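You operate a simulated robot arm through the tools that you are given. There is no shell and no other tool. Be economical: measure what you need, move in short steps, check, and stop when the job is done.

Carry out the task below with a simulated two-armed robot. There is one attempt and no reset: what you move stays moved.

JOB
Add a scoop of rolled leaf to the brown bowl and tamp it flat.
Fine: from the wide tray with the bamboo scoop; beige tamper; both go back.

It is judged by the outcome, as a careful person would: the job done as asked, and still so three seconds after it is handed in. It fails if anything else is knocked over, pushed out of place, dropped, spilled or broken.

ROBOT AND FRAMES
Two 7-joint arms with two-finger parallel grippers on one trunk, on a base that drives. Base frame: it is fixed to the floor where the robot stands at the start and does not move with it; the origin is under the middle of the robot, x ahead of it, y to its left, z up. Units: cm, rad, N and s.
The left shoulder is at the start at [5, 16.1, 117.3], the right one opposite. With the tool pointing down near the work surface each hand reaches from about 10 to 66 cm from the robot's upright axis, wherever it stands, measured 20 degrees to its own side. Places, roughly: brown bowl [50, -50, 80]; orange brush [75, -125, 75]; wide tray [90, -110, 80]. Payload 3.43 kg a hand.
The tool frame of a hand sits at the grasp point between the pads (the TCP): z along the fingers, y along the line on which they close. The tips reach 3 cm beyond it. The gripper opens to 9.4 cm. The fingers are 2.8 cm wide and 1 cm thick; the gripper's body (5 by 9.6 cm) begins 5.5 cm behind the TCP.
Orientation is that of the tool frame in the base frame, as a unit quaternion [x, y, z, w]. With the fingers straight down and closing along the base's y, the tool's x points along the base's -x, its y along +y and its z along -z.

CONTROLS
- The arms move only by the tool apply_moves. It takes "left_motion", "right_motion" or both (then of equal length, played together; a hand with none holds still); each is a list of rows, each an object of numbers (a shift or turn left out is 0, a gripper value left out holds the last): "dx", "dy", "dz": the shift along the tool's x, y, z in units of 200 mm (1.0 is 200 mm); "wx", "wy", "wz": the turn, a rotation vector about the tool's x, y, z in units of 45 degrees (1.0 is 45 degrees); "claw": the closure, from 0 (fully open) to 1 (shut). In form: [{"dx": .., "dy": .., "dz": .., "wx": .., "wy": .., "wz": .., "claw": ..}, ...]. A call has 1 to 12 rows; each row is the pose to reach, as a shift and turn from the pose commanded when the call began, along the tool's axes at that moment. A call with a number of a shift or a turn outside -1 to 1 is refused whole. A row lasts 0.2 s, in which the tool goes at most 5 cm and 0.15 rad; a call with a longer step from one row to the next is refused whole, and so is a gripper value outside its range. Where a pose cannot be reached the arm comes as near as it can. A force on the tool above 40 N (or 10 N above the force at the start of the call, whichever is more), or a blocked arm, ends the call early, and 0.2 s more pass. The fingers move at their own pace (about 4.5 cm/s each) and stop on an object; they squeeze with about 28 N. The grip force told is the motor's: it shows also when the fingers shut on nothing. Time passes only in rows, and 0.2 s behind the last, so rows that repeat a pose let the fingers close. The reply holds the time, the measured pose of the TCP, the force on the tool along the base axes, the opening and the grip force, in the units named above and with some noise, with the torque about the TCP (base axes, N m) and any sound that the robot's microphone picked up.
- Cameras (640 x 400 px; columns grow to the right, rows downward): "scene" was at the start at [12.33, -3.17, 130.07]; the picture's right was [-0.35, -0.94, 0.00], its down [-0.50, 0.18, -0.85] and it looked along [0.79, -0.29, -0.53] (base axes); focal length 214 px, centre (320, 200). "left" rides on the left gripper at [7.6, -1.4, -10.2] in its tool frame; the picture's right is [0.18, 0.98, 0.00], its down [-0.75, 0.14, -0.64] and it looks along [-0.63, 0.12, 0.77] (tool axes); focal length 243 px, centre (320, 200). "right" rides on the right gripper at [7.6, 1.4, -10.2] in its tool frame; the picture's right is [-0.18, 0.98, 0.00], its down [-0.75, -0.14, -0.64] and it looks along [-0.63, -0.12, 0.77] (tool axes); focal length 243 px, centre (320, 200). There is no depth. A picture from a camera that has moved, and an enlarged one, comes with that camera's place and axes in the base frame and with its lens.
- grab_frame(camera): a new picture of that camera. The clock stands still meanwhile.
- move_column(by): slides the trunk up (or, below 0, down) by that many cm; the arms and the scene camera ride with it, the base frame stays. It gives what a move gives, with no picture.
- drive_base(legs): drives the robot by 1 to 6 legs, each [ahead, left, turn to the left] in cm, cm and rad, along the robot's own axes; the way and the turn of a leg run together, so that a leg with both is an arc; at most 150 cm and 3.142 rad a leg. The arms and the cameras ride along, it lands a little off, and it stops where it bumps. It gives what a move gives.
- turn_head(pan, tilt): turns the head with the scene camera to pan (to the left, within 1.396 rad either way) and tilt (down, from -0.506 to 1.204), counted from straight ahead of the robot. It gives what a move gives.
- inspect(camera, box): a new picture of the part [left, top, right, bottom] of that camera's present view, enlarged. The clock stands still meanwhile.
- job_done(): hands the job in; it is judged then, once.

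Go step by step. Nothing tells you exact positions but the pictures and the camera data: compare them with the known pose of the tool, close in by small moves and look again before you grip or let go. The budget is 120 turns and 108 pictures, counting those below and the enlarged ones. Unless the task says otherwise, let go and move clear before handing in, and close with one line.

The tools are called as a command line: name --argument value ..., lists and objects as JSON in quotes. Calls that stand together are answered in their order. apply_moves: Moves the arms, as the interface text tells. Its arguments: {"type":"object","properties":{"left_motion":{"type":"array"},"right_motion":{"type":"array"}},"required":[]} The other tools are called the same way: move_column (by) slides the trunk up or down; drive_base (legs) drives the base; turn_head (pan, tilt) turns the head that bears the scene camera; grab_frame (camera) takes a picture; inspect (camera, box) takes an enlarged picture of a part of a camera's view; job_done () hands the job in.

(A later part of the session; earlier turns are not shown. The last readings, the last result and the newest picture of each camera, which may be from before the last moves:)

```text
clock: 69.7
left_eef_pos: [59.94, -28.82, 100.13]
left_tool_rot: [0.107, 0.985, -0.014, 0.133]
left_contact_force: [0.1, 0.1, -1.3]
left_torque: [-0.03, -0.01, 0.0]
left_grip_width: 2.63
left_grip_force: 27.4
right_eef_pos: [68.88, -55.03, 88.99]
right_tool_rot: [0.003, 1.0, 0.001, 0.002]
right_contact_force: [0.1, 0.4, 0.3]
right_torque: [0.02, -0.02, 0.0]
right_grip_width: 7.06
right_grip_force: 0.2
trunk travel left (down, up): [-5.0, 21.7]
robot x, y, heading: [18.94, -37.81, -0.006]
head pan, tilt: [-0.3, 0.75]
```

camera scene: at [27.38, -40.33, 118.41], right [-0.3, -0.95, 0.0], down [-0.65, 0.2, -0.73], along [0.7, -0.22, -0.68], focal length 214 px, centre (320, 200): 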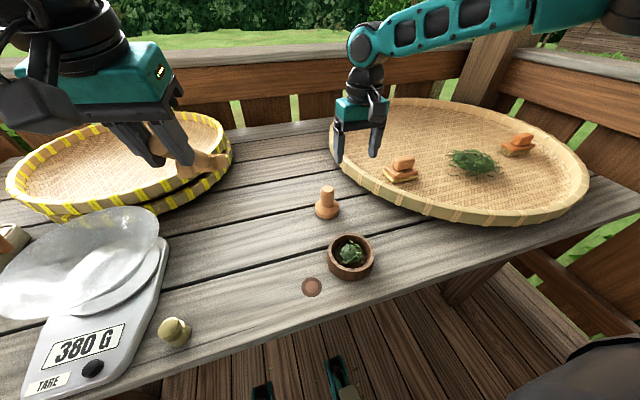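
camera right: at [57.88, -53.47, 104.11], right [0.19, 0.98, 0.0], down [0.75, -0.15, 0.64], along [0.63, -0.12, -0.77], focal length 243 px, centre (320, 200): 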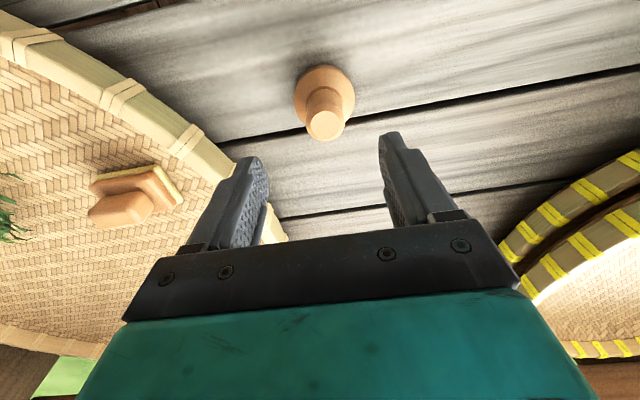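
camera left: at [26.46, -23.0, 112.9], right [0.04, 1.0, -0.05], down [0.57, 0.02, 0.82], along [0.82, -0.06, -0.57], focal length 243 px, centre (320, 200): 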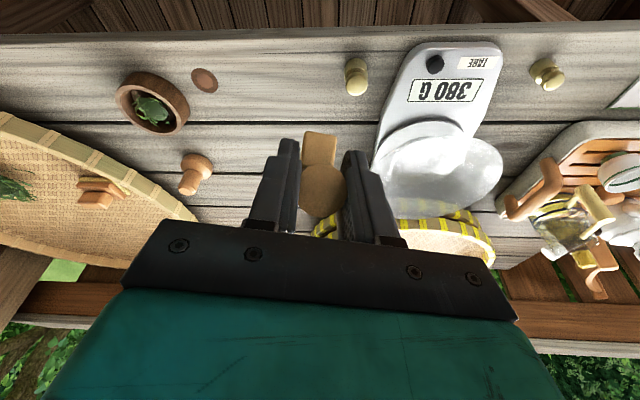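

apply_moves --right_motion '[{"dx": 0.07, "dy": 0.013}, {"dx": 0.135, "dy": 0.025}, {"dx": 0.135, "dy": 0.025, "dz": 0.05}, {"dx": 0.135, "dy": 0.025, "dz": 0.1}, {"dx": 0.135, "dy": 0.025, "dz": 0.1}]'

grab_frame --camera "right"

inspect --camera "scene" --box '[260, 120, 400, 240]'

```text
clock: 70.9
left_eef_pos: [59.86, -28.89, 100.01]
left_tool_rot: [0.106, 0.985, -0.015, 0.132]
left_contact_force: [-0.3, -0.5, 0.5]
left_torque: [0.02, 0.03, 0.01]
left_grip_width: 2.62
left_grip_force: 28.2
right_eef_pos: [66.22, -54.54, 86.84]
right_tool_rot: [0.002, 1.0, 0.001, 0.002]
right_contact_force: [-0.6, -1.3, 0.2]
right_torque: [0.01, 0.0, 0.03]
right_grip_width: 7.04
right_grip_force: 0.0
trunk travel left (down, up): [-5.0, 21.7]
robot x, y, heading: [19.12, -37.56, -0.001]
head pan, tilt: [-0.3, 0.75]
```

```text
37 pictures are left
camera right: at [58.64, -52.97, 97.09], right [0.19, 0.98, 0.0], down [0.75, -0.15, 0.64], along [0.63, -0.12, -0.77], focal length 243 px, centre (320, 200)
```

right: 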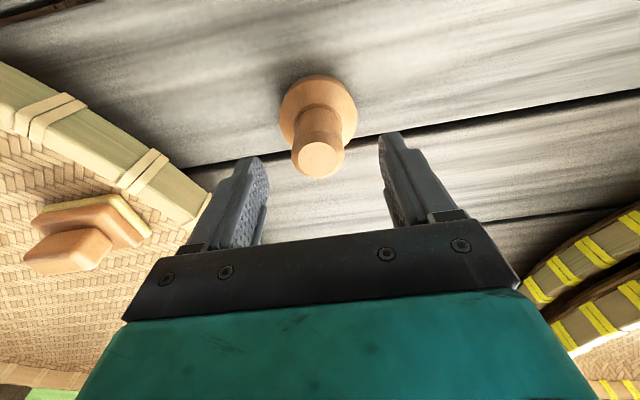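

```text
3.33 times, centred on (330, 180) of scene
camera zoom: at [30.8, -40.35, 113.42], right [-0.3, -0.95, 0.0], down [-0.65, 0.2, -0.73], along [0.7, -0.22, -0.68], focal length 715 px, centre (287, 267)
```

zoom: 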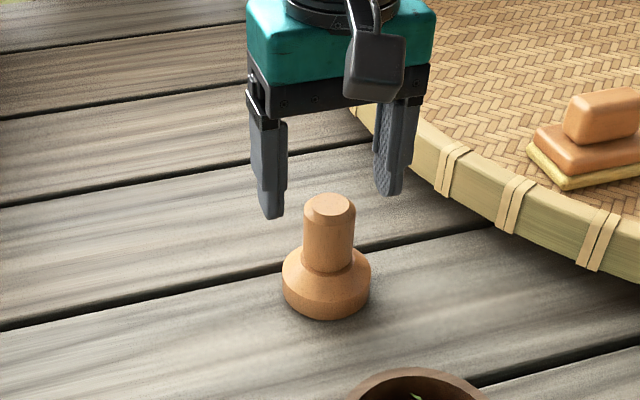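

The fingertips line up with the tamper's top. I descend 4.8 cm and close on the knob.

apply_moves --right_motion '[{"dz": 0.08}, {"dz": 0.16}, {"dz": 0.24}, {"dz": 0.24}, {"dz": 0.24, "claw": 1}, {"dz": 0.24, "claw": 1}, {"dz": 0.24, "claw": 1}, {"dz": 0.24, "claw": 1}, {"dz": 0.24, "claw": 1}]'

inspect --camera "scene" --box '[260, 120, 400, 240]'

```text
clock: 72.9
left_eef_pos: [59.77, -28.89, 100.11]
left_tool_rot: [0.106, 0.986, -0.013, 0.131]
left_contact_force: [0.2, -0.5, -1.2]
left_torque: [0.03, 0.03, -0.01]
left_grip_width: 2.65
left_grip_force: 27.9
right_eef_pos: [66.19, -54.62, 82.16]
right_tool_rot: [0.003, 1.0, 0.002, 0.001]
right_contact_force: [0.3, 0.1, 0.1]
right_torque: [-0.01, 0.01, 0.0]
right_grip_width: 3.65
right_grip_force: 27.8
right hand out of reach, approached as far as the arm can: row 3, 4, 5, 6
trunk travel left (down, up): [-5.0, 21.7]
robot x, y, heading: [19.12, -37.44, -0.007]
head pan, tilt: [-0.3, 0.75]
```

```text
3.33 times, centred on (330, 180) of scene
camera zoom: at [30.81, -40.35, 113.42], right [-0.3, -0.95, 0.0], down [-0.65, 0.2, -0.73], along [0.7, -0.22, -0.68], focal length 715 px, centre (287, 267)
```

zoom: 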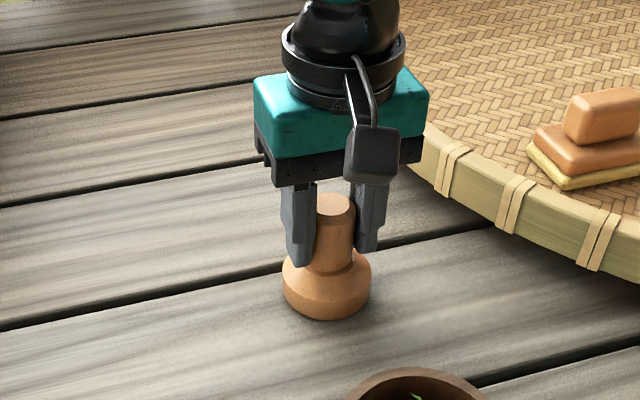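

Gripped at 3.65 cm; the tamper's home pose is TCP [66.2, -54.6, 82.2]. I lift slowly 9 cm.

apply_moves --right_motion '[{"dz": -0.03}, {"dz": -0.08}, {"dz": -0.16}, {"dz": -0.25}, {"dz": -0.35}, {"dz": -0.45}, {"dz": -0.45}]'

grab_frame --camera "scene"

```text
clock: 74.5
left_eef_pos: [59.83, -28.88, 99.98]
left_tool_rot: [0.106, 0.985, -0.015, 0.132]
left_contact_force: [-0.1, -0.2, -0.9]
left_torque: [0.01, 0.03, 0.01]
left_grip_width: 2.61
left_grip_force: 27.6
right_eef_pos: [66.35, -54.55, 91.1]
right_tool_rot: [0.003, 1.0, 0.001, 0.001]
right_contact_force: [0.2, -0.1, -0.7]
right_torque: [-0.01, 0.01, 0.01]
right_grip_width: 3.66
right_grip_force: 28.5
trunk travel left (down, up): [-5.0, 21.7]
robot x, y, heading: [19.07, -37.65, -0.007]
head pan, tilt: [-0.3, 0.75]
```

```text
34 pictures are left
camera scene: at [30.81, -40.35, 113.42], right [-0.3, -0.95, 0.0], down [-0.65, 0.2, -0.73], along [0.7, -0.22, -0.68], focal length 214 px, centre (320, 200)
```

scene: 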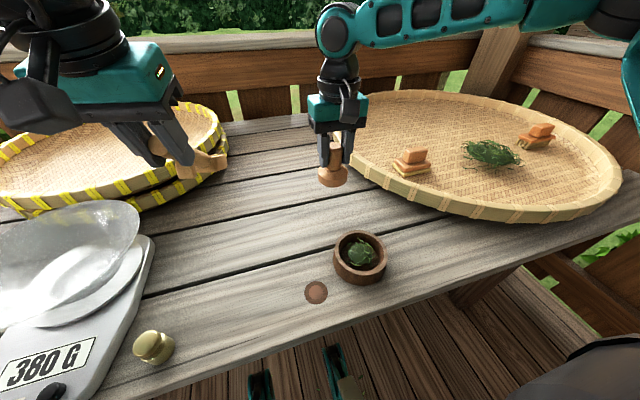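

Lifted cleanly. I carry the tamper back over the bowl at about [50.3, -55.1] and check alignment.

apply_moves --right_motion '[{"dx": 0.1, "dy": -0.005}, {"dx": 0.3, "dy": -0.01}, {"dx": 0.5, "dy": -0.02}, {"dx": 0.7, "dy": -0.027}, {"dx": 0.8, "dy": -0.027}, {"dx": 0.8, "dy": -0.027}]'

grab_frame --camera "right"

inspect --camera "scene" --box '[290, 160, 430, 300]'

```text
clock: 75.9
left_eef_pos: [59.83, -28.86, 99.93]
left_tool_rot: [0.106, 0.985, -0.014, 0.132]
left_contact_force: [-0.5, 0.2, -0.8]
left_torque: [-0.01, 0.03, -0.02]
left_grip_width: 2.64
left_grip_force: 27.9
right_eef_pos: [50.17, -54.95, 91.09]
right_tool_rot: [0.002, 1.0, 0.002, 0.001]
right_contact_force: [-0.1, 0.1, -0.9]
right_torque: [-0.01, -0.01, 0.01]
right_grip_width: 3.68
right_grip_force: 28.4
trunk travel left (down, up): [-5.0, 21.7]
robot x, y, heading: [19.03, -37.7, -0.004]
head pan, tilt: [-0.3, 0.75]
```

```text
33 pictures are left
camera right: at [42.47, -53.47, 101.32], right [0.19, 0.98, 0.0], down [0.75, -0.15, 0.64], along [0.63, -0.12, -0.77], focal length 243 px, centre (320, 200)
```

right: 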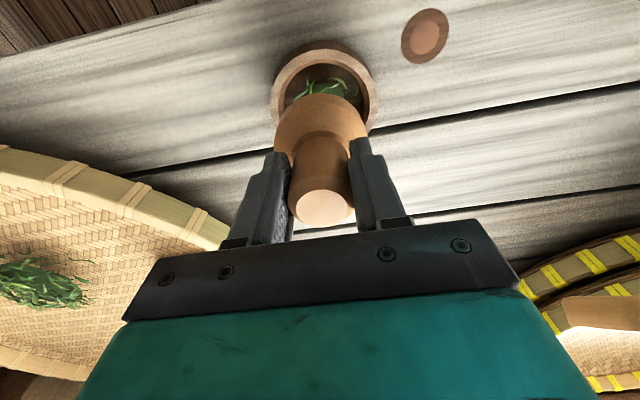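

```text
2.86 times, centred on (360, 230) of scene
camera zoom: at [30.81, -40.35, 113.42], right [-0.3, -0.95, 0.0], down [-0.65, 0.2, -0.73], along [0.7, -0.22, -0.68], focal length 613 px, centre (206, 114)
```

zoom: 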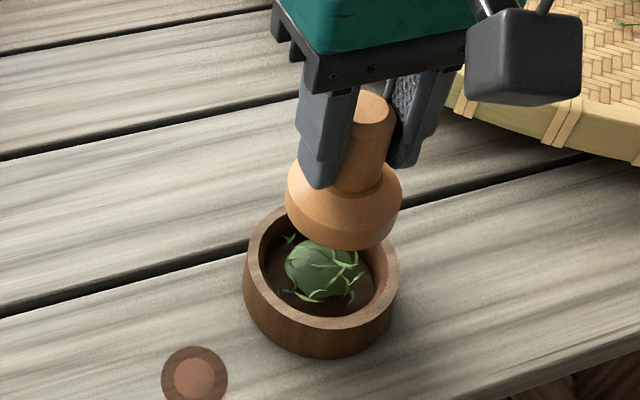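

The tamper is within about 0.4 cm of the bowl axis ([50.5, -54.6]). I correct this and lower to just at rim level to verify.

apply_moves --right_motion '[{"dx": -0.017, "dy": 0.016}, {"dx": -0.017, "dy": 0.016, "dz": 0.1}, {"dx": -0.017, "dy": 0.016, "dz": 0.19}, {"dx": -0.017, "dy": 0.016, "dz": 0.22}, {"dx": -0.017, "dy": 0.016, "dz": 0.22}]'

inspect --camera "right" --box '[230, 20, 430, 240]'

inspect --camera "scene" --box '[310, 180, 410, 290]'

```text
clock: 77.1
left_eef_pos: [59.85, -28.91, 100.02]
left_tool_rot: [0.107, 0.985, -0.014, 0.132]
left_contact_force: [-0.5, 0.0, 0.0]
left_torque: [0.01, 0.03, -0.01]
left_grip_width: 2.62
left_grip_force: 28.0
right_eef_pos: [50.63, -54.76, 86.59]
right_tool_rot: [0.003, 1.0, 0.001, 0.0]
right_contact_force: [0.0, -0.8, -2.0]
right_torque: [0.0, -0.01, 0.04]
right_grip_width: 3.66
right_grip_force: 28.0
trunk travel left (down, up): [-5.0, 21.7]
robot x, y, heading: [18.98, -37.63, -0.007]
head pan, tilt: [-0.3, 0.75]
```

```text
1.82 times, centred on (330, 130) of right
camera zoom: at [43.01, -53.2, 96.92], right [0.19, 0.98, 0.0], down [0.75, -0.15, 0.64], along [0.63, -0.12, -0.77], focal length 441 px, centre (302, 327)
```

zoom: 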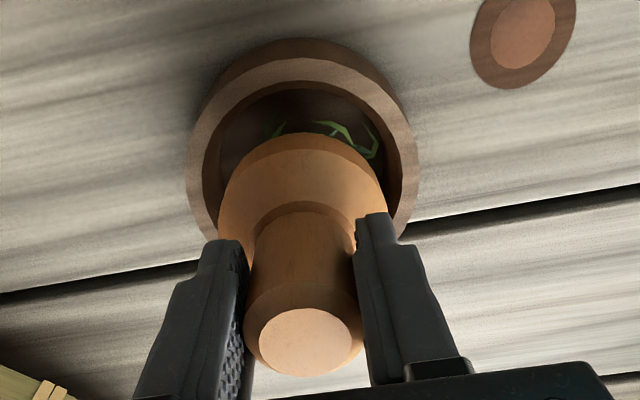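

```text
3.64 times, centred on (360, 235) of scene
camera zoom: at [30.81, -40.35, 113.42], right [-0.3, -0.95, 0.0], down [-0.65, 0.2, -0.73], along [0.7, -0.22, -0.68], focal length 780 px, centre (174, 73)
```

zoom: 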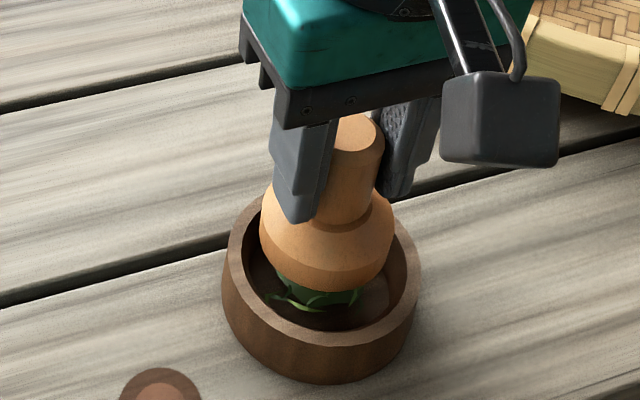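

Laterally centred, but the base appears about 0.7 cm too far forward. I correct that and descend slowly into the bowl.

apply_moves --right_motion '[{"dx": 0.033}, {"dx": 0.033, "dz": 0.02}, {"dx": 0.033, "dz": 0.04}, {"dx": 0.033, "dz": 0.06}, {"dx": 0.033, "dz": 0.06}]'

inspect --camera "right" --box '[230, 20, 430, 240]'

inspect --camera "scene" --box '[310, 180, 410, 290]'

```text
clock: 78.3
left_eef_pos: [59.9, -28.87, 99.98]
left_tool_rot: [0.107, 0.985, -0.014, 0.133]
left_contact_force: [-0.4, -0.5, 0.1]
left_torque: [0.02, 0.04, 0.0]
left_grip_width: 2.64
left_grip_force: 28.4
right_eef_pos: [50.03, -54.73, 85.34]
right_tool_rot: [0.003, 1.0, 0.001, 0.002]
right_contact_force: [0.8, -0.7, -2.1]
right_torque: [-0.03, -0.01, 0.01]
right_grip_width: 3.7
right_grip_force: 28.4
trunk travel left (down, up): [-5.0, 21.7]
robot x, y, heading: [18.73, -37.68, -0.004]
head pan, tilt: [-0.3, 0.75]
```

```text
1.82 times, centred on (330, 130) of right
camera zoom: at [42.38, -53.2, 95.65], right [0.19, 0.98, 0.0], down [0.75, -0.15, 0.64], along [0.63, -0.12, -0.77], focal length 441 px, centre (302, 327)
```

zoom: 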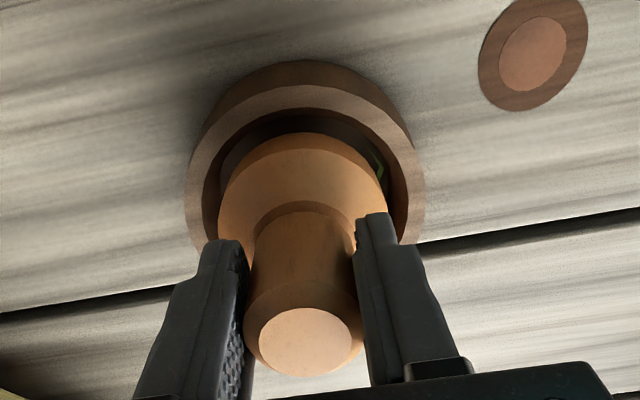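

```text
3.64 times, centred on (360, 235) of scene
camera zoom: at [30.81, -40.35, 113.42], right [-0.3, -0.95, 0.0], down [-0.65, 0.2, -0.73], along [0.7, -0.22, -0.68], focal length 780 px, centre (174, 73)
```

zoom: 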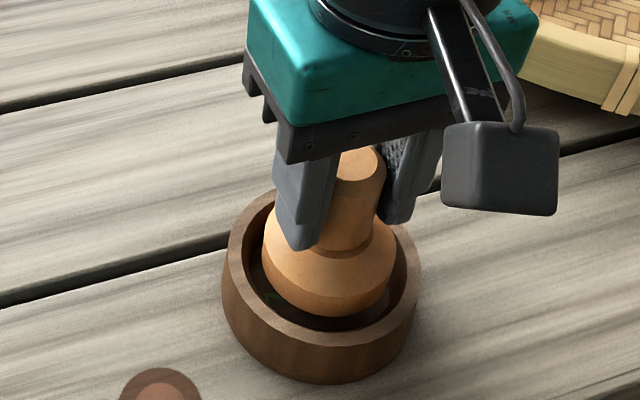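

The tamper is centred inside the bowl. I press down slowly, watching the force.

apply_moves --right_motion '[{"dz": 0.015}, {"dz": 0.03}, {"dz": 0.045}, {"dz": 0.05}]'

```text
clock: 79.3
left_eef_pos: [59.78, -28.85, 99.89]
left_tool_rot: [0.106, 0.985, -0.014, 0.132]
left_contact_force: [0.7, 0.9, -0.4]
left_torque: [-0.01, 0.01, 0.02]
left_grip_width: 2.63
left_grip_force: 28.3
right_eef_pos: [50.09, -54.67, 84.3]
right_tool_rot: [0.003, 1.0, 0.002, 0.002]
right_contact_force: [0.1, 0.5, -0.9]
right_torque: [0.01, 0.02, -0.01]
right_grip_width: 3.65
right_grip_force: 28.2
trunk travel left (down, up): [-5.0, 21.7]
robot x, y, heading: [18.84, -37.97, -0.008]
head pan, tilt: [-0.3, 0.75]
```

apply_moves --right_motion '[{"dz": 0.01}, {"dz": 0.02}, {"dz": 0.03}]'

inspect --camera "scene" --box '[310, 180, 410, 290]'

```text
clock: 80.1
left_eef_pos: [59.95, -28.86, 99.95]
left_tool_rot: [0.107, 0.985, -0.014, 0.132]
left_contact_force: [-0.6, 0.7, -0.4]
left_torque: [0.03, 0.05, -0.02]
left_grip_width: 2.63
left_grip_force: 27.8
right_eef_pos: [50.0, -54.64, 83.81]
right_tool_rot: [0.002, 1.0, 0.001, 0.002]
right_contact_force: [0.0, -0.4, -1.6]
right_torque: [0.01, 0.01, 0.03]
right_grip_width: 3.64
right_grip_force: 27.5
trunk travel left (down, up): [-5.0, 21.7]
robot x, y, heading: [18.98, -38.17, -0.005]
head pan, tilt: [-0.3, 0.75]
```

```text
3.64 times, centred on (360, 235) of scene
camera zoom: at [30.81, -40.35, 113.42], right [-0.3, -0.95, 0.0], down [-0.65, 0.2, -0.73], along [0.7, -0.22, -0.68], focal length 780 px, centre (174, 73)
```

zoom: 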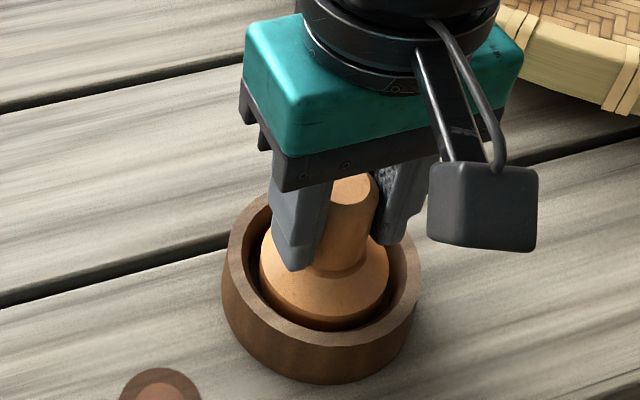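

No resistance yet (bottom near z 75.9). I continue in small steps until it presses.

apply_moves --right_motion '[{"dz": 0.01}, {"dz": 0.02}, {"dz": 0.03}, {"dz": 0.03}]'

```text
clock: 81.1
left_eef_pos: [59.77, -28.94, 99.96]
left_tool_rot: [0.106, 0.985, -0.015, 0.132]
left_contact_force: [-0.3, 0.3, 0.0]
left_torque: [0.01, 0.03, 0.03]
left_grip_width: 2.63
left_grip_force: 27.5
right_eef_pos: [50.04, -54.62, 83.26]
right_tool_rot: [0.003, 1.0, 0.001, 0.002]
right_contact_force: [0.5, 0.9, -1.3]
right_torque: [0.01, 0.01, 0.01]
right_grip_width: 3.64
right_grip_force: 28.1
trunk travel left (down, up): [-5.0, 21.7]
robot x, y, heading: [18.97, -37.87, -0.007]
head pan, tilt: [-0.3, 0.75]
```

apply_moves --right_motion '[{"dz": 0.008}, {"dz": 0.016}, {"dz": 0.024}, {"dz": 0.032}, {"dz": 0.032}]'

```text
clock: 82.3
left_eef_pos: [59.72, -28.82, 99.97]
left_tool_rot: [0.106, 0.985, -0.014, 0.133]
left_contact_force: [0.6, -0.6, -0.2]
left_torque: [0.0, 0.03, -0.01]
left_grip_width: 2.64
left_grip_force: 27.8
right_eef_pos: [50.15, -54.59, 82.84]
right_tool_rot: [0.002, 1.0, 0.002, 0.004]
right_contact_force: [8.3, -5.6, 28.8]
right_torque: [-0.32, -0.32, 0.03]
right_grip_width: 3.62
right_grip_force: 27.7
trunk travel left (down, up): [-5.0, 21.7]
robot x, y, heading: [18.61, -37.82, -0.002]
head pan, tilt: [-0.3, 0.75]
```

It presses with about 29 N — tamped. I lift straight up and look at the leaf.

apply_moves --right_motion '[{"dz": -0.01}, {"dz": -0.03}, {"dz": -0.08}, {"dz": -0.16}, {"dz": -0.26}, {"dz": -0.36}, {"dz": -0.44}, {"dz": -0.44}]'

inspect --camera "scene" --box '[310, 180, 410, 290]'

inspect --camera "right" --box '[230, 20, 430, 240]'

```text
clock: 84.1
left_eef_pos: [59.92, -28.87, 99.92]
left_tool_rot: [0.106, 0.985, -0.014, 0.132]
left_contact_force: [0.2, -0.5, -0.7]
left_torque: [-0.01, 0.04, 0.03]
left_grip_width: 2.63
left_grip_force: 28.0
right_eef_pos: [49.97, -54.79, 91.52]
right_tool_rot: [0.002, 1.0, 0.001, 0.002]
right_contact_force: [0.0, 0.0, -1.4]
right_torque: [-0.04, 0.0, -0.02]
right_grip_width: 3.59
right_grip_force: 27.9
trunk travel left (down, up): [-5.0, 21.7]
robot x, y, heading: [18.72, -37.85, -0.005]
head pan, tilt: [-0.3, 0.75]
```

```text
3.64 times, centred on (360, 235) of scene
camera zoom: at [30.81, -40.35, 113.42], right [-0.3, -0.95, 0.0], down [-0.65, 0.2, -0.73], along [0.7, -0.22, -0.68], focal length 780 px, centre (174, 73)
```

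zoom: 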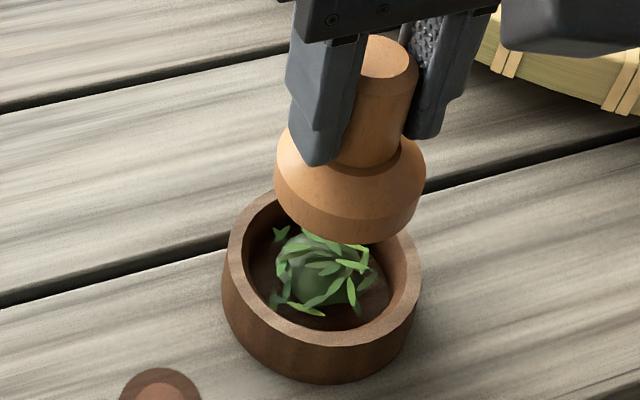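

```text
1.82 times, centred on (330, 130) of right
camera zoom: at [42.35, -53.19, 101.68], right [0.19, 0.98, 0.0], down [0.75, -0.15, 0.64], along [0.63, -0.12, -0.77], focal length 441 px, centre (302, 327)
```

zoom: 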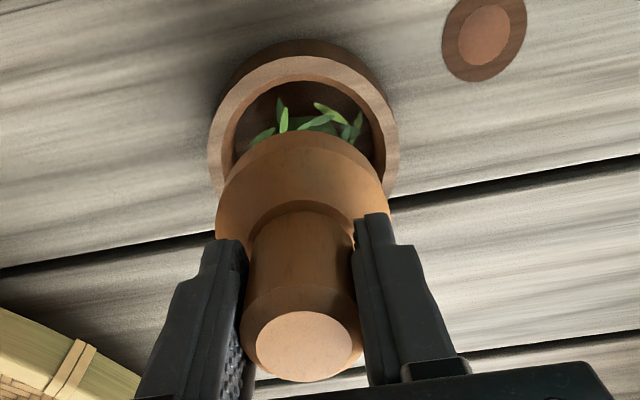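

The leaf looks pressed, but I'll tamp once more to be certain it's flat, nudging the tamper slightly toward the bowl axis.

apply_moves --right_motion '[{"dx": -0.012, "dy": -0.008, "dz": 0.1}, {"dx": -0.012, "dy": -0.008, "dz": 0.22}, {"dx": -0.012, "dy": -0.008, "dz": 0.32}, {"dx": -0.012, "dy": -0.008, "dz": 0.4}, {"dx": -0.012, "dy": -0.008, "dz": 0.42}, {"dx": -0.012, "dy": -0.008, "dz": 0.432}, {"dx": -0.012, "dy": -0.008, "dz": 0.442}, {"dx": -0.012, "dy": -0.008, "dz": 0.445}, {"dx": -0.012, "dy": -0.008, "dz": 0.445}]'

```text
clock: 86.1
left_eef_pos: [59.69, -28.89, 100.09]
left_tool_rot: [0.106, 0.985, -0.014, 0.133]
left_contact_force: [-0.3, 0.5, 0.2]
left_torque: [-0.02, 0.0, -0.02]
left_grip_width: 2.63
left_grip_force: 27.7
right_eef_pos: [50.27, -54.85, 82.69]
right_tool_rot: [0.002, 1.0, 0.002, 0.004]
right_contact_force: [2.6, -7.8, 28.2]
right_torque: [-0.35, -0.13, -0.08]
right_grip_width: 3.59
right_grip_force: 28.0
trunk travel left (down, up): [-5.0, 21.7]
robot x, y, heading: [19.0, -37.8, -0.005]
head pan, tilt: [-0.3, 0.75]
```

Pressed again with about 28 N. I lift straight up and move the tamper toward its home so I can see into the bowl.

apply_moves --right_motion '[{"dz": -0.01}, {"dz": -0.04}, {"dz": -0.1}, {"dz": -0.2}, {"dz": -0.3}, {"dz": -0.4}, {"dx": -0.1, "dz": -0.42}, {"dx": -0.3, "dz": -0.42}, {"dx": -0.5, "dz": -0.42}, {"dx": -0.7, "dz": -0.42}, {"dx": -0.8, "dz": -0.42}, {"dx": -0.8, "dz": -0.42}]'

inspect --camera "scene" --box '[310, 190, 410, 290]'

inspect --camera "scene" --box '[260, 120, 400, 240]'

```text
clock: 88.7
left_eef_pos: [59.95, -28.8, 100.09]
left_tool_rot: [0.107, 0.985, -0.014, 0.133]
left_contact_force: [0.4, -0.1, 0.5]
left_torque: [0.02, 0.0, 0.04]
left_grip_width: 2.63
left_grip_force: 28.0
right_eef_pos: [66.19, -54.89, 91.01]
right_tool_rot: [0.002, 1.0, 0.001, 0.001]
right_contact_force: [1.2, -0.6, -1.5]
right_torque: [0.01, 0.02, 0.02]
right_grip_width: 3.58
right_grip_force: 27.7
trunk travel left (down, up): [-5.0, 21.7]
robot x, y, heading: [19.49, -37.7, -0.004]
head pan, tilt: [-0.3, 0.75]
```

```text
4.00 times, centred on (360, 240) of scene
camera zoom: at [30.81, -40.35, 113.42], right [-0.3, -0.95, 0.0], down [-0.65, 0.2, -0.73], along [0.7, -0.22, -0.68], focal length 858 px, centre (160, 40)
```

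zoom: 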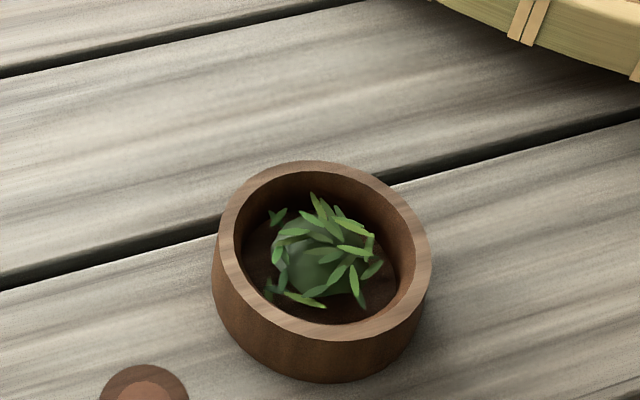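

```text
3.33 times, centred on (330, 180) of scene
camera zoom: at [30.81, -40.35, 113.42], right [-0.3, -0.95, 0.0], down [-0.65, 0.2, -0.73], along [0.7, -0.22, -0.68], focal length 715 px, centre (287, 267)
```

zoom: 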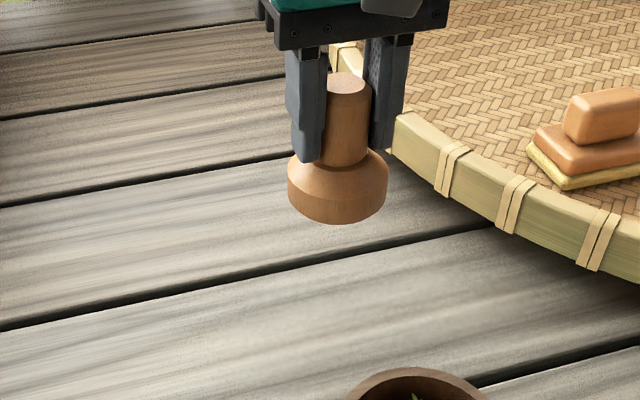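

The leaves lie flat now and the bowl hasn't moved. I lower the tamper onto its original spot, feeling for the table.

apply_moves --right_motion '[{"dy": 0.013, "dz": 0.12}, {"dy": 0.013, "dz": 0.24}, {"dy": 0.013, "dz": 0.34}, {"dy": 0.013, "dz": 0.41}, {"dy": 0.013, "dz": 0.425}, {"dy": 0.013, "dz": 0.425}]'

inspect --camera "scene" --box '[260, 120, 400, 240]'

```text
clock: 90.1
left_eef_pos: [59.8, -28.84, 99.97]
left_tool_rot: [0.106, 0.985, -0.014, 0.132]
left_contact_force: [0.5, -0.1, 0.2]
left_torque: [0.0, -0.01, -0.02]
left_grip_width: 2.62
left_grip_force: 28.7
right_eef_pos: [66.35, -54.64, 82.44]
right_tool_rot: [0.003, 1.0, 0.002, 0.001]
right_contact_force: [0.1, -0.1, -1.1]
right_torque: [0.0, 0.02, 0.02]
right_grip_width: 3.59
right_grip_force: 28.5
trunk travel left (down, up): [-5.0, 21.7]
robot x, y, heading: [18.89, -37.74, -0.0]
head pan, tilt: [-0.3, 0.75]
```

```text
3.33 times, centred on (330, 180) of scene
camera zoom: at [30.81, -40.35, 113.42], right [-0.3, -0.95, 0.0], down [-0.65, 0.2, -0.73], along [0.7, -0.22, -0.68], focal length 715 px, centre (287, 267)
```

zoom: 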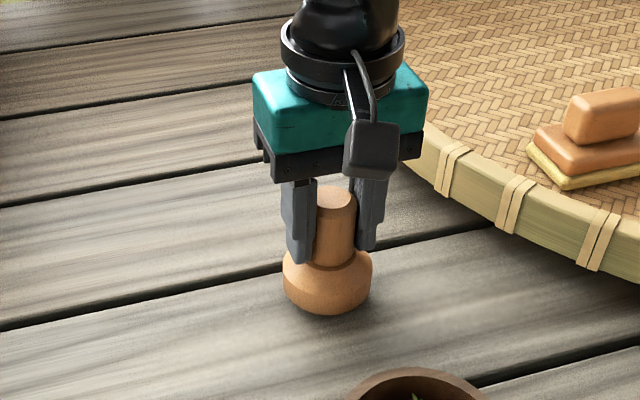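

It hangs about 0.4 cm above the table. I lower it the last bit until contact.

apply_moves --right_motion '[{"dz": 0.007}, {"dz": 0.014}, {"dz": 0.02}, {"dz": 0.02}]'

```text
clock: 91.1
left_eef_pos: [59.87, -28.77, 99.95]
left_tool_rot: [0.106, 0.985, -0.015, 0.133]
left_contact_force: [-0.2, -0.2, -0.8]
left_torque: [0.02, 0.03, -0.01]
left_grip_width: 2.61
left_grip_force: 28.3
right_eef_pos: [66.12, -54.78, 81.98]
right_tool_rot: [0.002, 1.0, 0.001, 0.002]
right_contact_force: [1.0, 0.7, -1.5]
right_torque: [0.0, -0.01, 0.0]
right_grip_width: 3.58
right_grip_force: 28.4
trunk travel left (down, up): [-5.0, 21.7]
robot x, y, heading: [19.06, -37.72, -0.009]
head pan, tilt: [-0.3, 0.75]
```

apply_moves --right_motion '[{"dz": 0.006}, {"dz": 0.012}, {"dz": 0.018}, {"dz": 0.018}]'

inspect --camera "scene" --box '[260, 120, 400, 240]'

```text
clock: 92.1
left_eef_pos: [59.92, -28.9, 100.12]
left_tool_rot: [0.106, 0.985, -0.015, 0.133]
left_contact_force: [0.5, 0.1, 0.1]
left_torque: [-0.01, 0.01, 0.01]
left_grip_width: 2.64
left_grip_force: 28.1
right_eef_pos: [66.01, -54.74, 81.81]
right_tool_rot: [0.002, 1.0, 0.001, 0.002]
right_contact_force: [-0.9, -0.2, 0.2]
right_torque: [-0.08, -0.01, 0.0]
right_grip_width: 3.57
right_grip_force: 28.1
trunk travel left (down, up): [-5.0, 21.7]
robot x, y, heading: [18.73, -37.88, -0.01]
head pan, tilt: [-0.3, 0.75]
```

```text
3.33 times, centred on (330, 180) of scene
camera zoom: at [30.8, -40.35, 113.42], right [-0.3, -0.95, 0.0], down [-0.65, 0.2, -0.73], along [0.7, -0.22, -0.68], focal length 715 px, centre (287, 267)
```

zoom: 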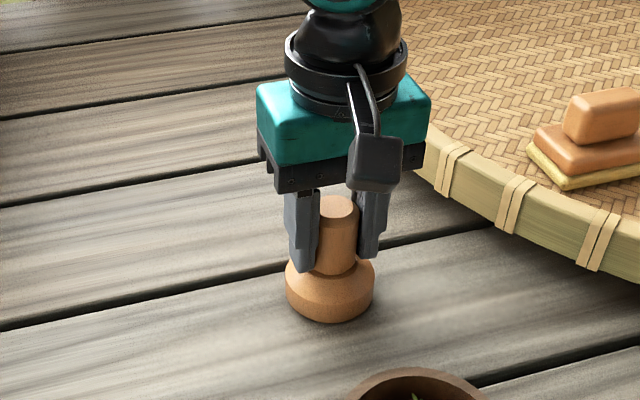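

The tamper is resting on the table. I open the fingers and rise straight up.

apply_moves --right_motion '[{"claw": 0.5}, {"claw": 0.35}, {"claw": 0.3}, {"claw": 0.3}, {"dz": -0.1, "claw": 0.3}, {"dz": -0.25, "claw": 0.3}, {"dz": -0.4, "claw": 0.3}, {"dz": -0.5, "claw": 0.3}, {"dz": -0.5, "claw": 0.3}]'

inspect --camera "scene" --box '[260, 120, 400, 240]'

```text
clock: 94.1
left_eef_pos: [59.84, -28.86, 100.06]
left_tool_rot: [0.106, 0.985, -0.014, 0.133]
left_contact_force: [0.6, -0.2, 0.2]
left_torque: [0.03, 0.0, 0.0]
left_grip_width: 2.63
left_grip_force: 27.9
right_eef_pos: [66.0, -54.53, 91.94]
right_tool_rot: [0.002, 1.0, 0.001, 0.001]
right_contact_force: [0.3, -0.5, 0.4]
right_torque: [0.03, 0.02, -0.01]
right_grip_width: 6.6
right_grip_force: 0.0
trunk travel left (down, up): [-5.0, 21.7]
robot x, y, heading: [18.81, -37.88, -0.012]
head pan, tilt: [-0.3, 0.75]
```

```text
3.33 times, centred on (330, 180) of scene
camera zoom: at [30.8, -40.35, 113.42], right [-0.3, -0.95, 0.0], down [-0.65, 0.2, -0.73], along [0.7, -0.22, -0.68], focal length 715 px, centre (287, 267)
```

zoom: 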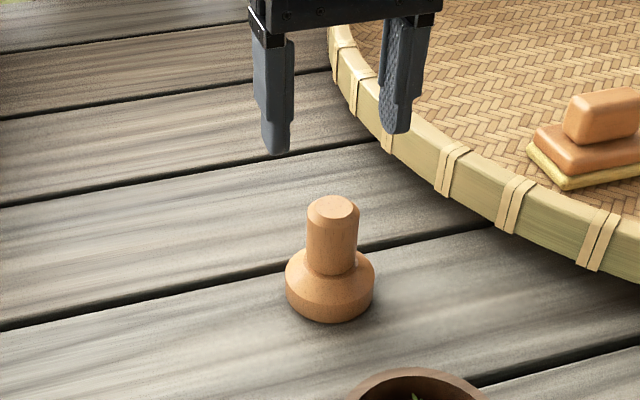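

The tamper is back within a couple of millimetres of its spot. I retract the right hand, then back the base off and raise the trunk for returning the scoop.

apply_moves --right_motion '[{"dx": 0.1, "dz": -0.05}, {"dx": 0.3, "dz": -0.1}, {"dx": 0.5, "dz": -0.2}, {"dx": 0.7, "dz": -0.35}, {"dx": 0.9, "dz": -0.5}, {"dx": 1.0, "dz": -0.7}, {"dx": 1.0, "dz": -0.7}]'

drive_base --legs '[[-31, 0, 0.006]]'

move_column --by 15

drive_base --legs '[[0, 38, 0]]'

turn_head --pan 0.15 --tilt 0.75

grab_frame --camera "scene"

grab_frame --camera "right"

```text
clock: 95.7
left_eef_pos: [60.0, -28.87, 99.99]
left_tool_rot: [0.106, 0.985, -0.015, 0.133]
left_contact_force: [-0.5, -0.5, -0.5]
left_torque: [0.05, 0.03, 0.02]
left_grip_width: 2.62
left_grip_force: 28.0
right_eef_pos: [46.19, -54.6, 105.96]
right_tool_rot: [0.003, 1.0, 0.002, 0.002]
right_contact_force: [-0.2, -0.1, -0.1]
right_torque: [-0.03, -0.01, 0.01]
right_grip_width: 6.56
right_grip_force: 0.1
trunk travel left (down, up): [-5.0, 21.7]
robot x, y, heading: [18.73, -38.22, -0.005]
head pan, tilt: [-0.3, 0.75]
```

```text
clock: 97.8
left_eef_pos: [27.55, -28.39, 100.02]
left_tool_rot: [0.1, 0.986, -0.013, 0.133]
left_contact_force: [0.3, 0.8, -0.7]
left_torque: [-0.04, -0.01, -0.01]
left_grip_width: 2.63
left_grip_force: 28.4
right_eef_pos: [14.43, -54.15, 105.96]
right_tool_rot: [-0.004, 1.0, 0.001, 0.001]
right_contact_force: [0.6, -0.1, -0.2]
right_torque: [-0.01, 0.0, -0.04]
right_grip_width: 6.59
right_grip_force: 0.0
trunk travel left (down, up): [-5.0, 21.7]
robot x, y, heading: [-13.45, -37.89, 0.002]
head pan, tilt: [-0.3, 0.75]
```

```text
clock: 99.6
left_eef_pos: [27.62, -28.38, 114.93]
left_tool_rot: [0.1, 0.986, -0.013, 0.133]
left_contact_force: [-0.4, -0.4, -0.3]
left_torque: [-0.03, -0.01, -0.01]
left_grip_width: 2.61
left_grip_force: 28.7
right_eef_pos: [14.35, -54.3, 121.08]
right_tool_rot: [-0.003, 1.0, 0.001, 0.002]
right_contact_force: [0.1, -0.4, -0.8]
right_torque: [0.01, -0.01, 0.0]
right_grip_width: 6.55
right_grip_force: 0.1
trunk travel left (down, up): [-20.0, 6.7]
robot x, y, heading: [-13.54, -37.89, 0.005]
head pan, tilt: [-0.3, 0.75]
```

```text
clock: 103.5
left_eef_pos: [27.12, 9.91, 115.04]
left_tool_rot: [0.097, 0.986, -0.013, 0.133]
left_contact_force: [-1.1, -0.2, -0.9]
left_torque: [0.03, 0.02, -0.03]
left_grip_width: 2.62
left_grip_force: 28.2
right_eef_pos: [14.15, -15.95, 120.85]
right_tool_rot: [-0.007, 1.0, 0.001, 0.002]
right_contact_force: [-0.2, 0.0, 0.9]
right_torque: [0.01, 0.0, 0.0]
right_grip_width: 6.57
right_grip_force: 0.1
trunk travel left (down, up): [-20.0, 6.7]
robot x, y, heading: [-13.97, 0.72, 0.013]
head pan, tilt: [-0.3, 0.75]
```

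```text
clock: 104.4
left_eef_pos: [27.2, 9.91, 114.98]
left_tool_rot: [0.096, 0.986, -0.012, 0.133]
left_contact_force: [-0.2, -0.2, 0.7]
left_torque: [-0.01, 0.02, 0.03]
left_grip_width: 2.62
left_grip_force: 27.9
right_eef_pos: [14.11, -15.88, 121.01]
right_tool_rot: [-0.007, 1.0, 0.001, 0.002]
right_contact_force: [-0.1, 0.0, 0.1]
right_torque: [0.01, 0.02, 0.01]
right_grip_width: 6.56
right_grip_force: 0.0
trunk travel left (down, up): [-20.0, 6.7]
robot x, y, heading: [-13.95, 0.04, 0.011]
head pan, tilt: [0.15, 0.75]
```

```text
19 pictures are left
camera scene: at [-1.46, 1.61, 128.42], right [0.16, -0.99, 0.0], down [-0.67, -0.11, -0.73], along [0.72, 0.12, -0.68], focal length 214 px, centre (320, 200)
```

scene: 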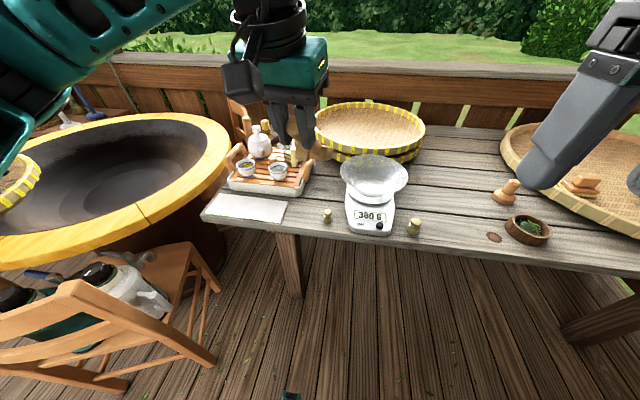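

```text
18 pictures are left
camera right: at [6.39, -14.57, 131.16], right [0.17, 0.99, 0.0], down [0.75, -0.13, 0.64], along [0.63, -0.11, -0.77], focal length 243 px, centre (320, 200)
```

right: 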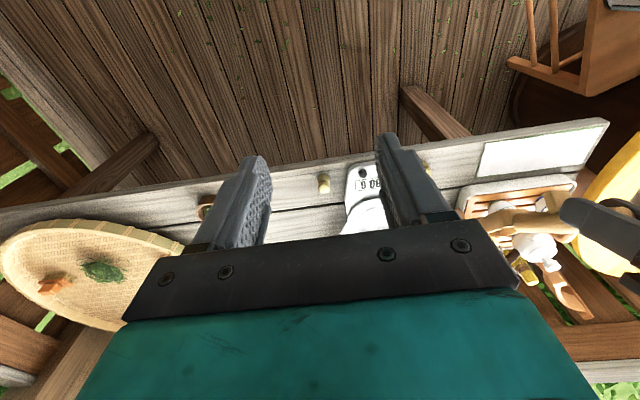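

I'm back in front of the scoop's home. I bring the scoop to its pre-place pose about 19 cm above the spot, and the right hand back to its former observing pose.

apply_moves --left_motion '[{"dx": -0.075, "dy": 0.043, "dz": 0.163, "wy": -0.09}, {"dx": -0.15, "dy": 0.085, "dz": 0.326, "wy": -0.18}, {"dx": -0.224, "dy": 0.128, "dz": 0.489, "wy": -0.27}, {"dx": -0.3, "dy": 0.17, "dz": 0.65, "wy": -0.36}, {"dx": -0.374, "dy": 0.213, "dz": 0.814, "wy": -0.45}, {"dx": -0.448, "dy": 0.255, "dz": 0.977, "wy": -0.542}, {"dx": -0.448, "dy": 0.255, "dz": 0.977, "wy": -0.542}]' --right_motion '[{"dy": -0.18, "dz": 0.06}, {"dy": -0.36, "dz": 0.13}, {"dy": -0.54, "dz": 0.2}, {"dx": -0.027, "dy": -0.72, "dz": 0.27}, {"dx": -0.027, "dy": -0.9, "dz": 0.34}, {"dx": -0.027, "dy": -1.0, "dz": 0.385}, {"dx": -0.027, "dy": -1.0, "dz": 0.385}]'

```text
clock: 106.0
left_eef_pos: [41.8, 12.4, 98.42]
left_tool_rot: [0.093, 0.936, -0.034, 0.339]
left_contact_force: [0.5, -0.1, -0.6]
left_torque: [0.01, 0.07, 0.0]
left_grip_width: 2.62
left_grip_force: 27.5
right_eef_pos: [14.68, -35.87, 113.2]
right_tool_rot: [-0.007, 1.0, 0.001, 0.001]
right_contact_force: [0.2, 0.0, 0.4]
right_torque: [-0.01, 0.0, 0.0]
right_grip_width: 6.57
right_grip_force: 0.0
trunk travel left (down, up): [-20.0, 6.7]
robot x, y, heading: [-13.4, 0.4, 0.019]
head pan, tilt: [0.15, 0.75]
```

apply_moves --left_motion '[{"dx": 0.08, "dz": 0.096}, {"dx": 0.16, "dz": 0.192}, {"dx": 0.24, "dz": 0.288}, {"dx": 0.32, "dz": 0.384}, {"dx": 0.397, "dz": 0.476}, {"dx": 0.397, "dz": 0.476}]' --right_motion '[{"dy": -0.05}, {"dy": -0.1}, {"dy": -0.15}, {"dy": -0.2}, {"dy": -0.25}, {"dy": -0.25}]'

inspect --camera "right" --box '[500, 110, 640, 230]'

grab_frame --camera "left"

```text
clock: 107.4
left_eef_pos: [41.85, 12.27, 86.05]
left_tool_rot: [0.091, 0.936, -0.033, 0.339]
left_contact_force: [-0.3, 0.6, 0.0]
left_torque: [0.01, 0.06, -0.03]
left_grip_width: 2.6
left_grip_force: 27.5
right_eef_pos: [15.09, -40.96, 113.33]
right_tool_rot: [-0.007, 1.0, 0.001, 0.002]
right_contact_force: [0.7, -0.1, -0.5]
right_torque: [0.0, -0.01, 0.03]
right_grip_width: 6.6
right_grip_force: 0.0
trunk travel left (down, up): [-20.0, 6.7]
robot x, y, heading: [-13.48, 0.27, 0.013]
head pan, tilt: [0.15, 0.75]
```

```text
3.33 times, centred on (570, 170) of right
camera zoom: at [7.31, -39.52, 123.48], right [0.17, 0.99, 0.0], down [0.75, -0.13, 0.64], along [0.64, -0.11, -0.76], focal length 809 px, centre (-513, 300)
```

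zoom: 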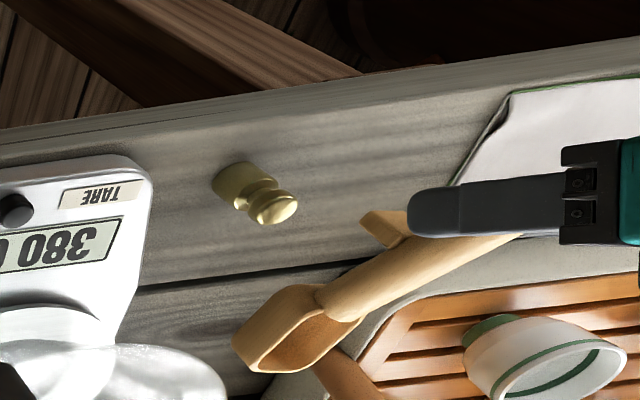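

```text
16 pictures are left
camera left: at [29.38, 13.31, 88.97], right [0.05, 0.99, -0.12], down [0.19, 0.11, 0.98], along [0.98, -0.07, -0.19], focal length 243 px, centre (320, 200)
```

left: 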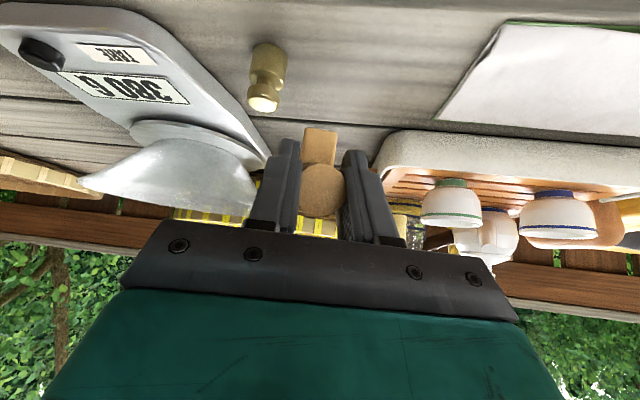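

The handle sits the same in the grip as when I picked it up, with the nose perhaps 3° higher. I lower to just above contact with a tiny pitch and yaw correction, then compare.

apply_moves --left_motion '[{"dx": 0.05, "dz": 0.056, "wy": 0.02, "wx": 0.006, "wz": 0.008}, {"dx": 0.1, "dz": 0.112, "wy": 0.04, "wx": 0.012, "wz": 0.015}, {"dx": 0.15, "dz": 0.168, "wy": 0.06, "wx": 0.012, "wz": 0.015}, {"dx": 0.189, "dz": 0.213, "wy": 0.06, "wx": 0.012, "wz": 0.015}, {"dx": 0.189, "dz": 0.213, "wy": 0.06, "wx": 0.012, "wz": 0.015}]'

inspect --camera "right" --box '[500, 110, 640, 230]'

grab_frame --camera "left"

```text
clock: 108.6
left_eef_pos: [41.56, 12.17, 80.29]
left_tool_rot: [0.1, 0.943, -0.034, 0.317]
left_contact_force: [-0.9, 0.3, 6.2]
left_torque: [-0.23, -0.86, -0.02]
left_grip_width: 2.64
left_grip_force: 28.2
right_eef_pos: [14.87, -40.92, 113.3]
right_tool_rot: [-0.007, 1.0, 0.002, 0.001]
right_contact_force: [0.2, -0.1, -0.4]
right_torque: [-0.04, 0.01, 0.01]
right_grip_width: 6.58
right_grip_force: 0.1
trunk travel left (down, up): [-20.0, 6.7]
robot x, y, heading: [-13.62, 0.08, 0.011]
head pan, tilt: [0.15, 0.75]
```

```text
3.33 times, centred on (570, 170) of right
camera zoom: at [7.24, -39.52, 123.49], right [0.17, 0.99, 0.0], down [0.75, -0.13, 0.64], along [0.64, -0.11, -0.76], focal length 809 px, centre (-513, 300)
```

zoom: 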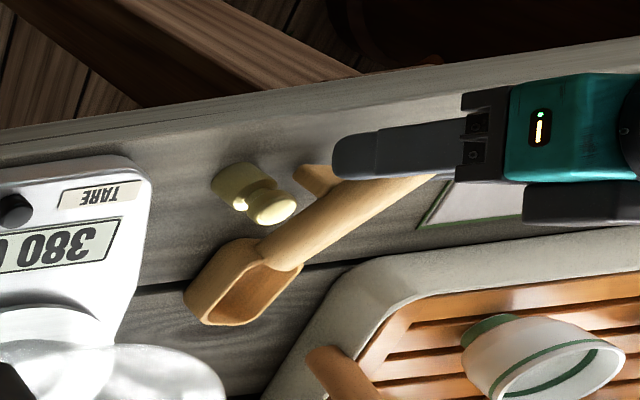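

```text
14 pictures are left
camera left: at [29.24, 13.5, 83.89], right [0.06, 0.99, -0.11], down [0.24, 0.09, 0.97], along [0.97, -0.09, -0.23], focal length 243 px, centre (320, 200)
```

left: 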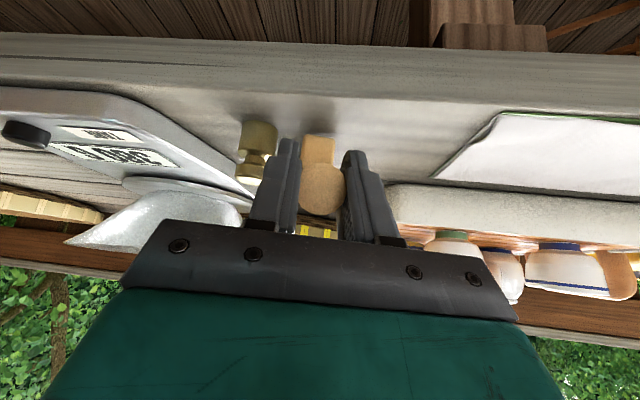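

The nose touches first (torque says so), so I undo the pitch tweak while lowering the last half centimetre.

apply_moves --left_motion '[{"wy": -0.03}, {"wy": -0.06, "dx": 0.005, "dz": 0.006}, {"wy": -0.08, "dx": 0.01, "dz": 0.013}, {"wy": -0.08, "dx": 0.015, "dz": 0.02}]'

```text
clock: 109.6
left_eef_pos: [41.5, 12.27, 79.92]
left_tool_rot: [0.099, 0.933, -0.037, 0.345]
left_contact_force: [0.1, 1.0, -1.3]
left_torque: [-0.01, 0.04, 0.05]
left_grip_width: 2.66
left_grip_force: 27.8
right_eef_pos: [15.06, -40.86, 113.27]
right_tool_rot: [-0.007, 1.0, 0.001, 0.002]
right_contact_force: [-0.3, 0.2, -0.3]
right_torque: [0.02, 0.0, -0.03]
right_grip_width: 6.58
right_grip_force: 0.0
trunk travel left (down, up): [-20.0, 6.7]
robot x, y, heading: [-13.29, 0.15, 0.014]
head pan, tilt: [0.15, 0.75]
```

apply_moves --left_motion '[{"wy": 0.01, "dx": 0.004, "dz": 0.005}, {"wy": 0.02, "dx": 0.008, "dz": 0.01}, {"wy": 0.02, "dx": 0.01, "dz": 0.013}, {"wy": 0.02, "dx": 0.01, "dz": 0.013}]'

inspect --camera "right" --box '[520, 130, 620, 215]'

```text
clock: 110.6
left_eef_pos: [41.48, 12.32, 79.73]
left_tool_rot: [0.099, 0.935, -0.036, 0.339]
left_contact_force: [-2.8, 0.4, 6.5]
left_torque: [-0.02, -0.15, 0.02]
left_grip_width: 2.63
left_grip_force: 28.8
right_eef_pos: [14.91, -41.05, 113.3]
right_tool_rot: [-0.007, 1.0, 0.001, 0.001]
right_contact_force: [1.0, 0.1, 0.0]
right_torque: [0.01, -0.06, 0.01]
right_grip_width: 6.59
right_grip_force: 0.1
trunk travel left (down, up): [-20.0, 6.7]
robot x, y, heading: [-14.07, 0.32, 0.012]
head pan, tilt: [0.15, 0.75]
```

```text
4.71 times, centred on (570, 172) of right
camera zoom: at [7.23, -39.51, 123.5], right [0.17, 0.99, 0.0], down [0.75, -0.13, 0.64], along [0.64, -0.11, -0.76], focal length 1142 px, centre (-856, 329)
```

zoom: 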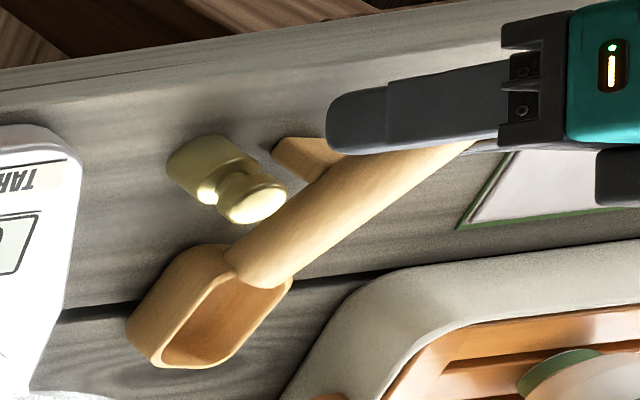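

Both the stub and bowl now rest on the table at the original height. I open just enough and withdraw along the fingers.

apply_moves --left_motion '[{"claw": 0.65}, {"claw": 0.58}, {"claw": 0.57}, {"claw": 0.57}, {"dz": -0.05, "claw": 0.57}, {"dz": -0.15, "claw": 0.57}, {"dz": -0.3, "claw": 0.57}, {"dz": -0.45, "claw": 0.57}, {"dz": -0.45, "claw": 0.57}]'

inspect --camera "right" --box '[520, 130, 620, 215]'

```text
clock: 112.6
left_eef_pos: [35.79, 13.52, 86.65]
left_tool_rot: [0.098, 0.935, -0.035, 0.338]
left_contact_force: [-0.1, 0.5, -0.9]
left_torque: [-0.01, -0.01, 0.0]
left_grip_width: 4.02
left_grip_force: 0.1
right_eef_pos: [15.14, -40.75, 113.3]
right_tool_rot: [-0.007, 1.0, 0.001, 0.001]
right_contact_force: [-0.2, -0.5, 0.4]
right_torque: [0.01, 0.0, 0.0]
right_grip_width: 6.58
right_grip_force: 0.1
trunk travel left (down, up): [-20.0, 6.7]
robot x, y, heading: [-13.64, 0.29, 0.012]
head pan, tilt: [0.15, 0.75]
```

```text
4.71 times, centred on (570, 172) of right
camera zoom: at [7.32, -39.51, 123.48], right [0.17, 0.99, 0.0], down [0.75, -0.13, 0.64], along [0.63, -0.11, -0.77], focal length 1142 px, centre (-856, 329)
```

zoom: 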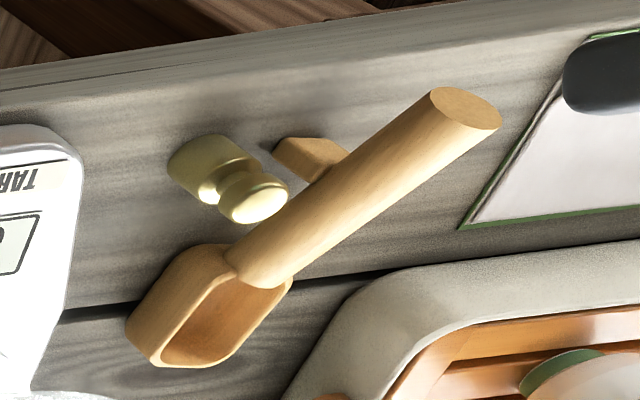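

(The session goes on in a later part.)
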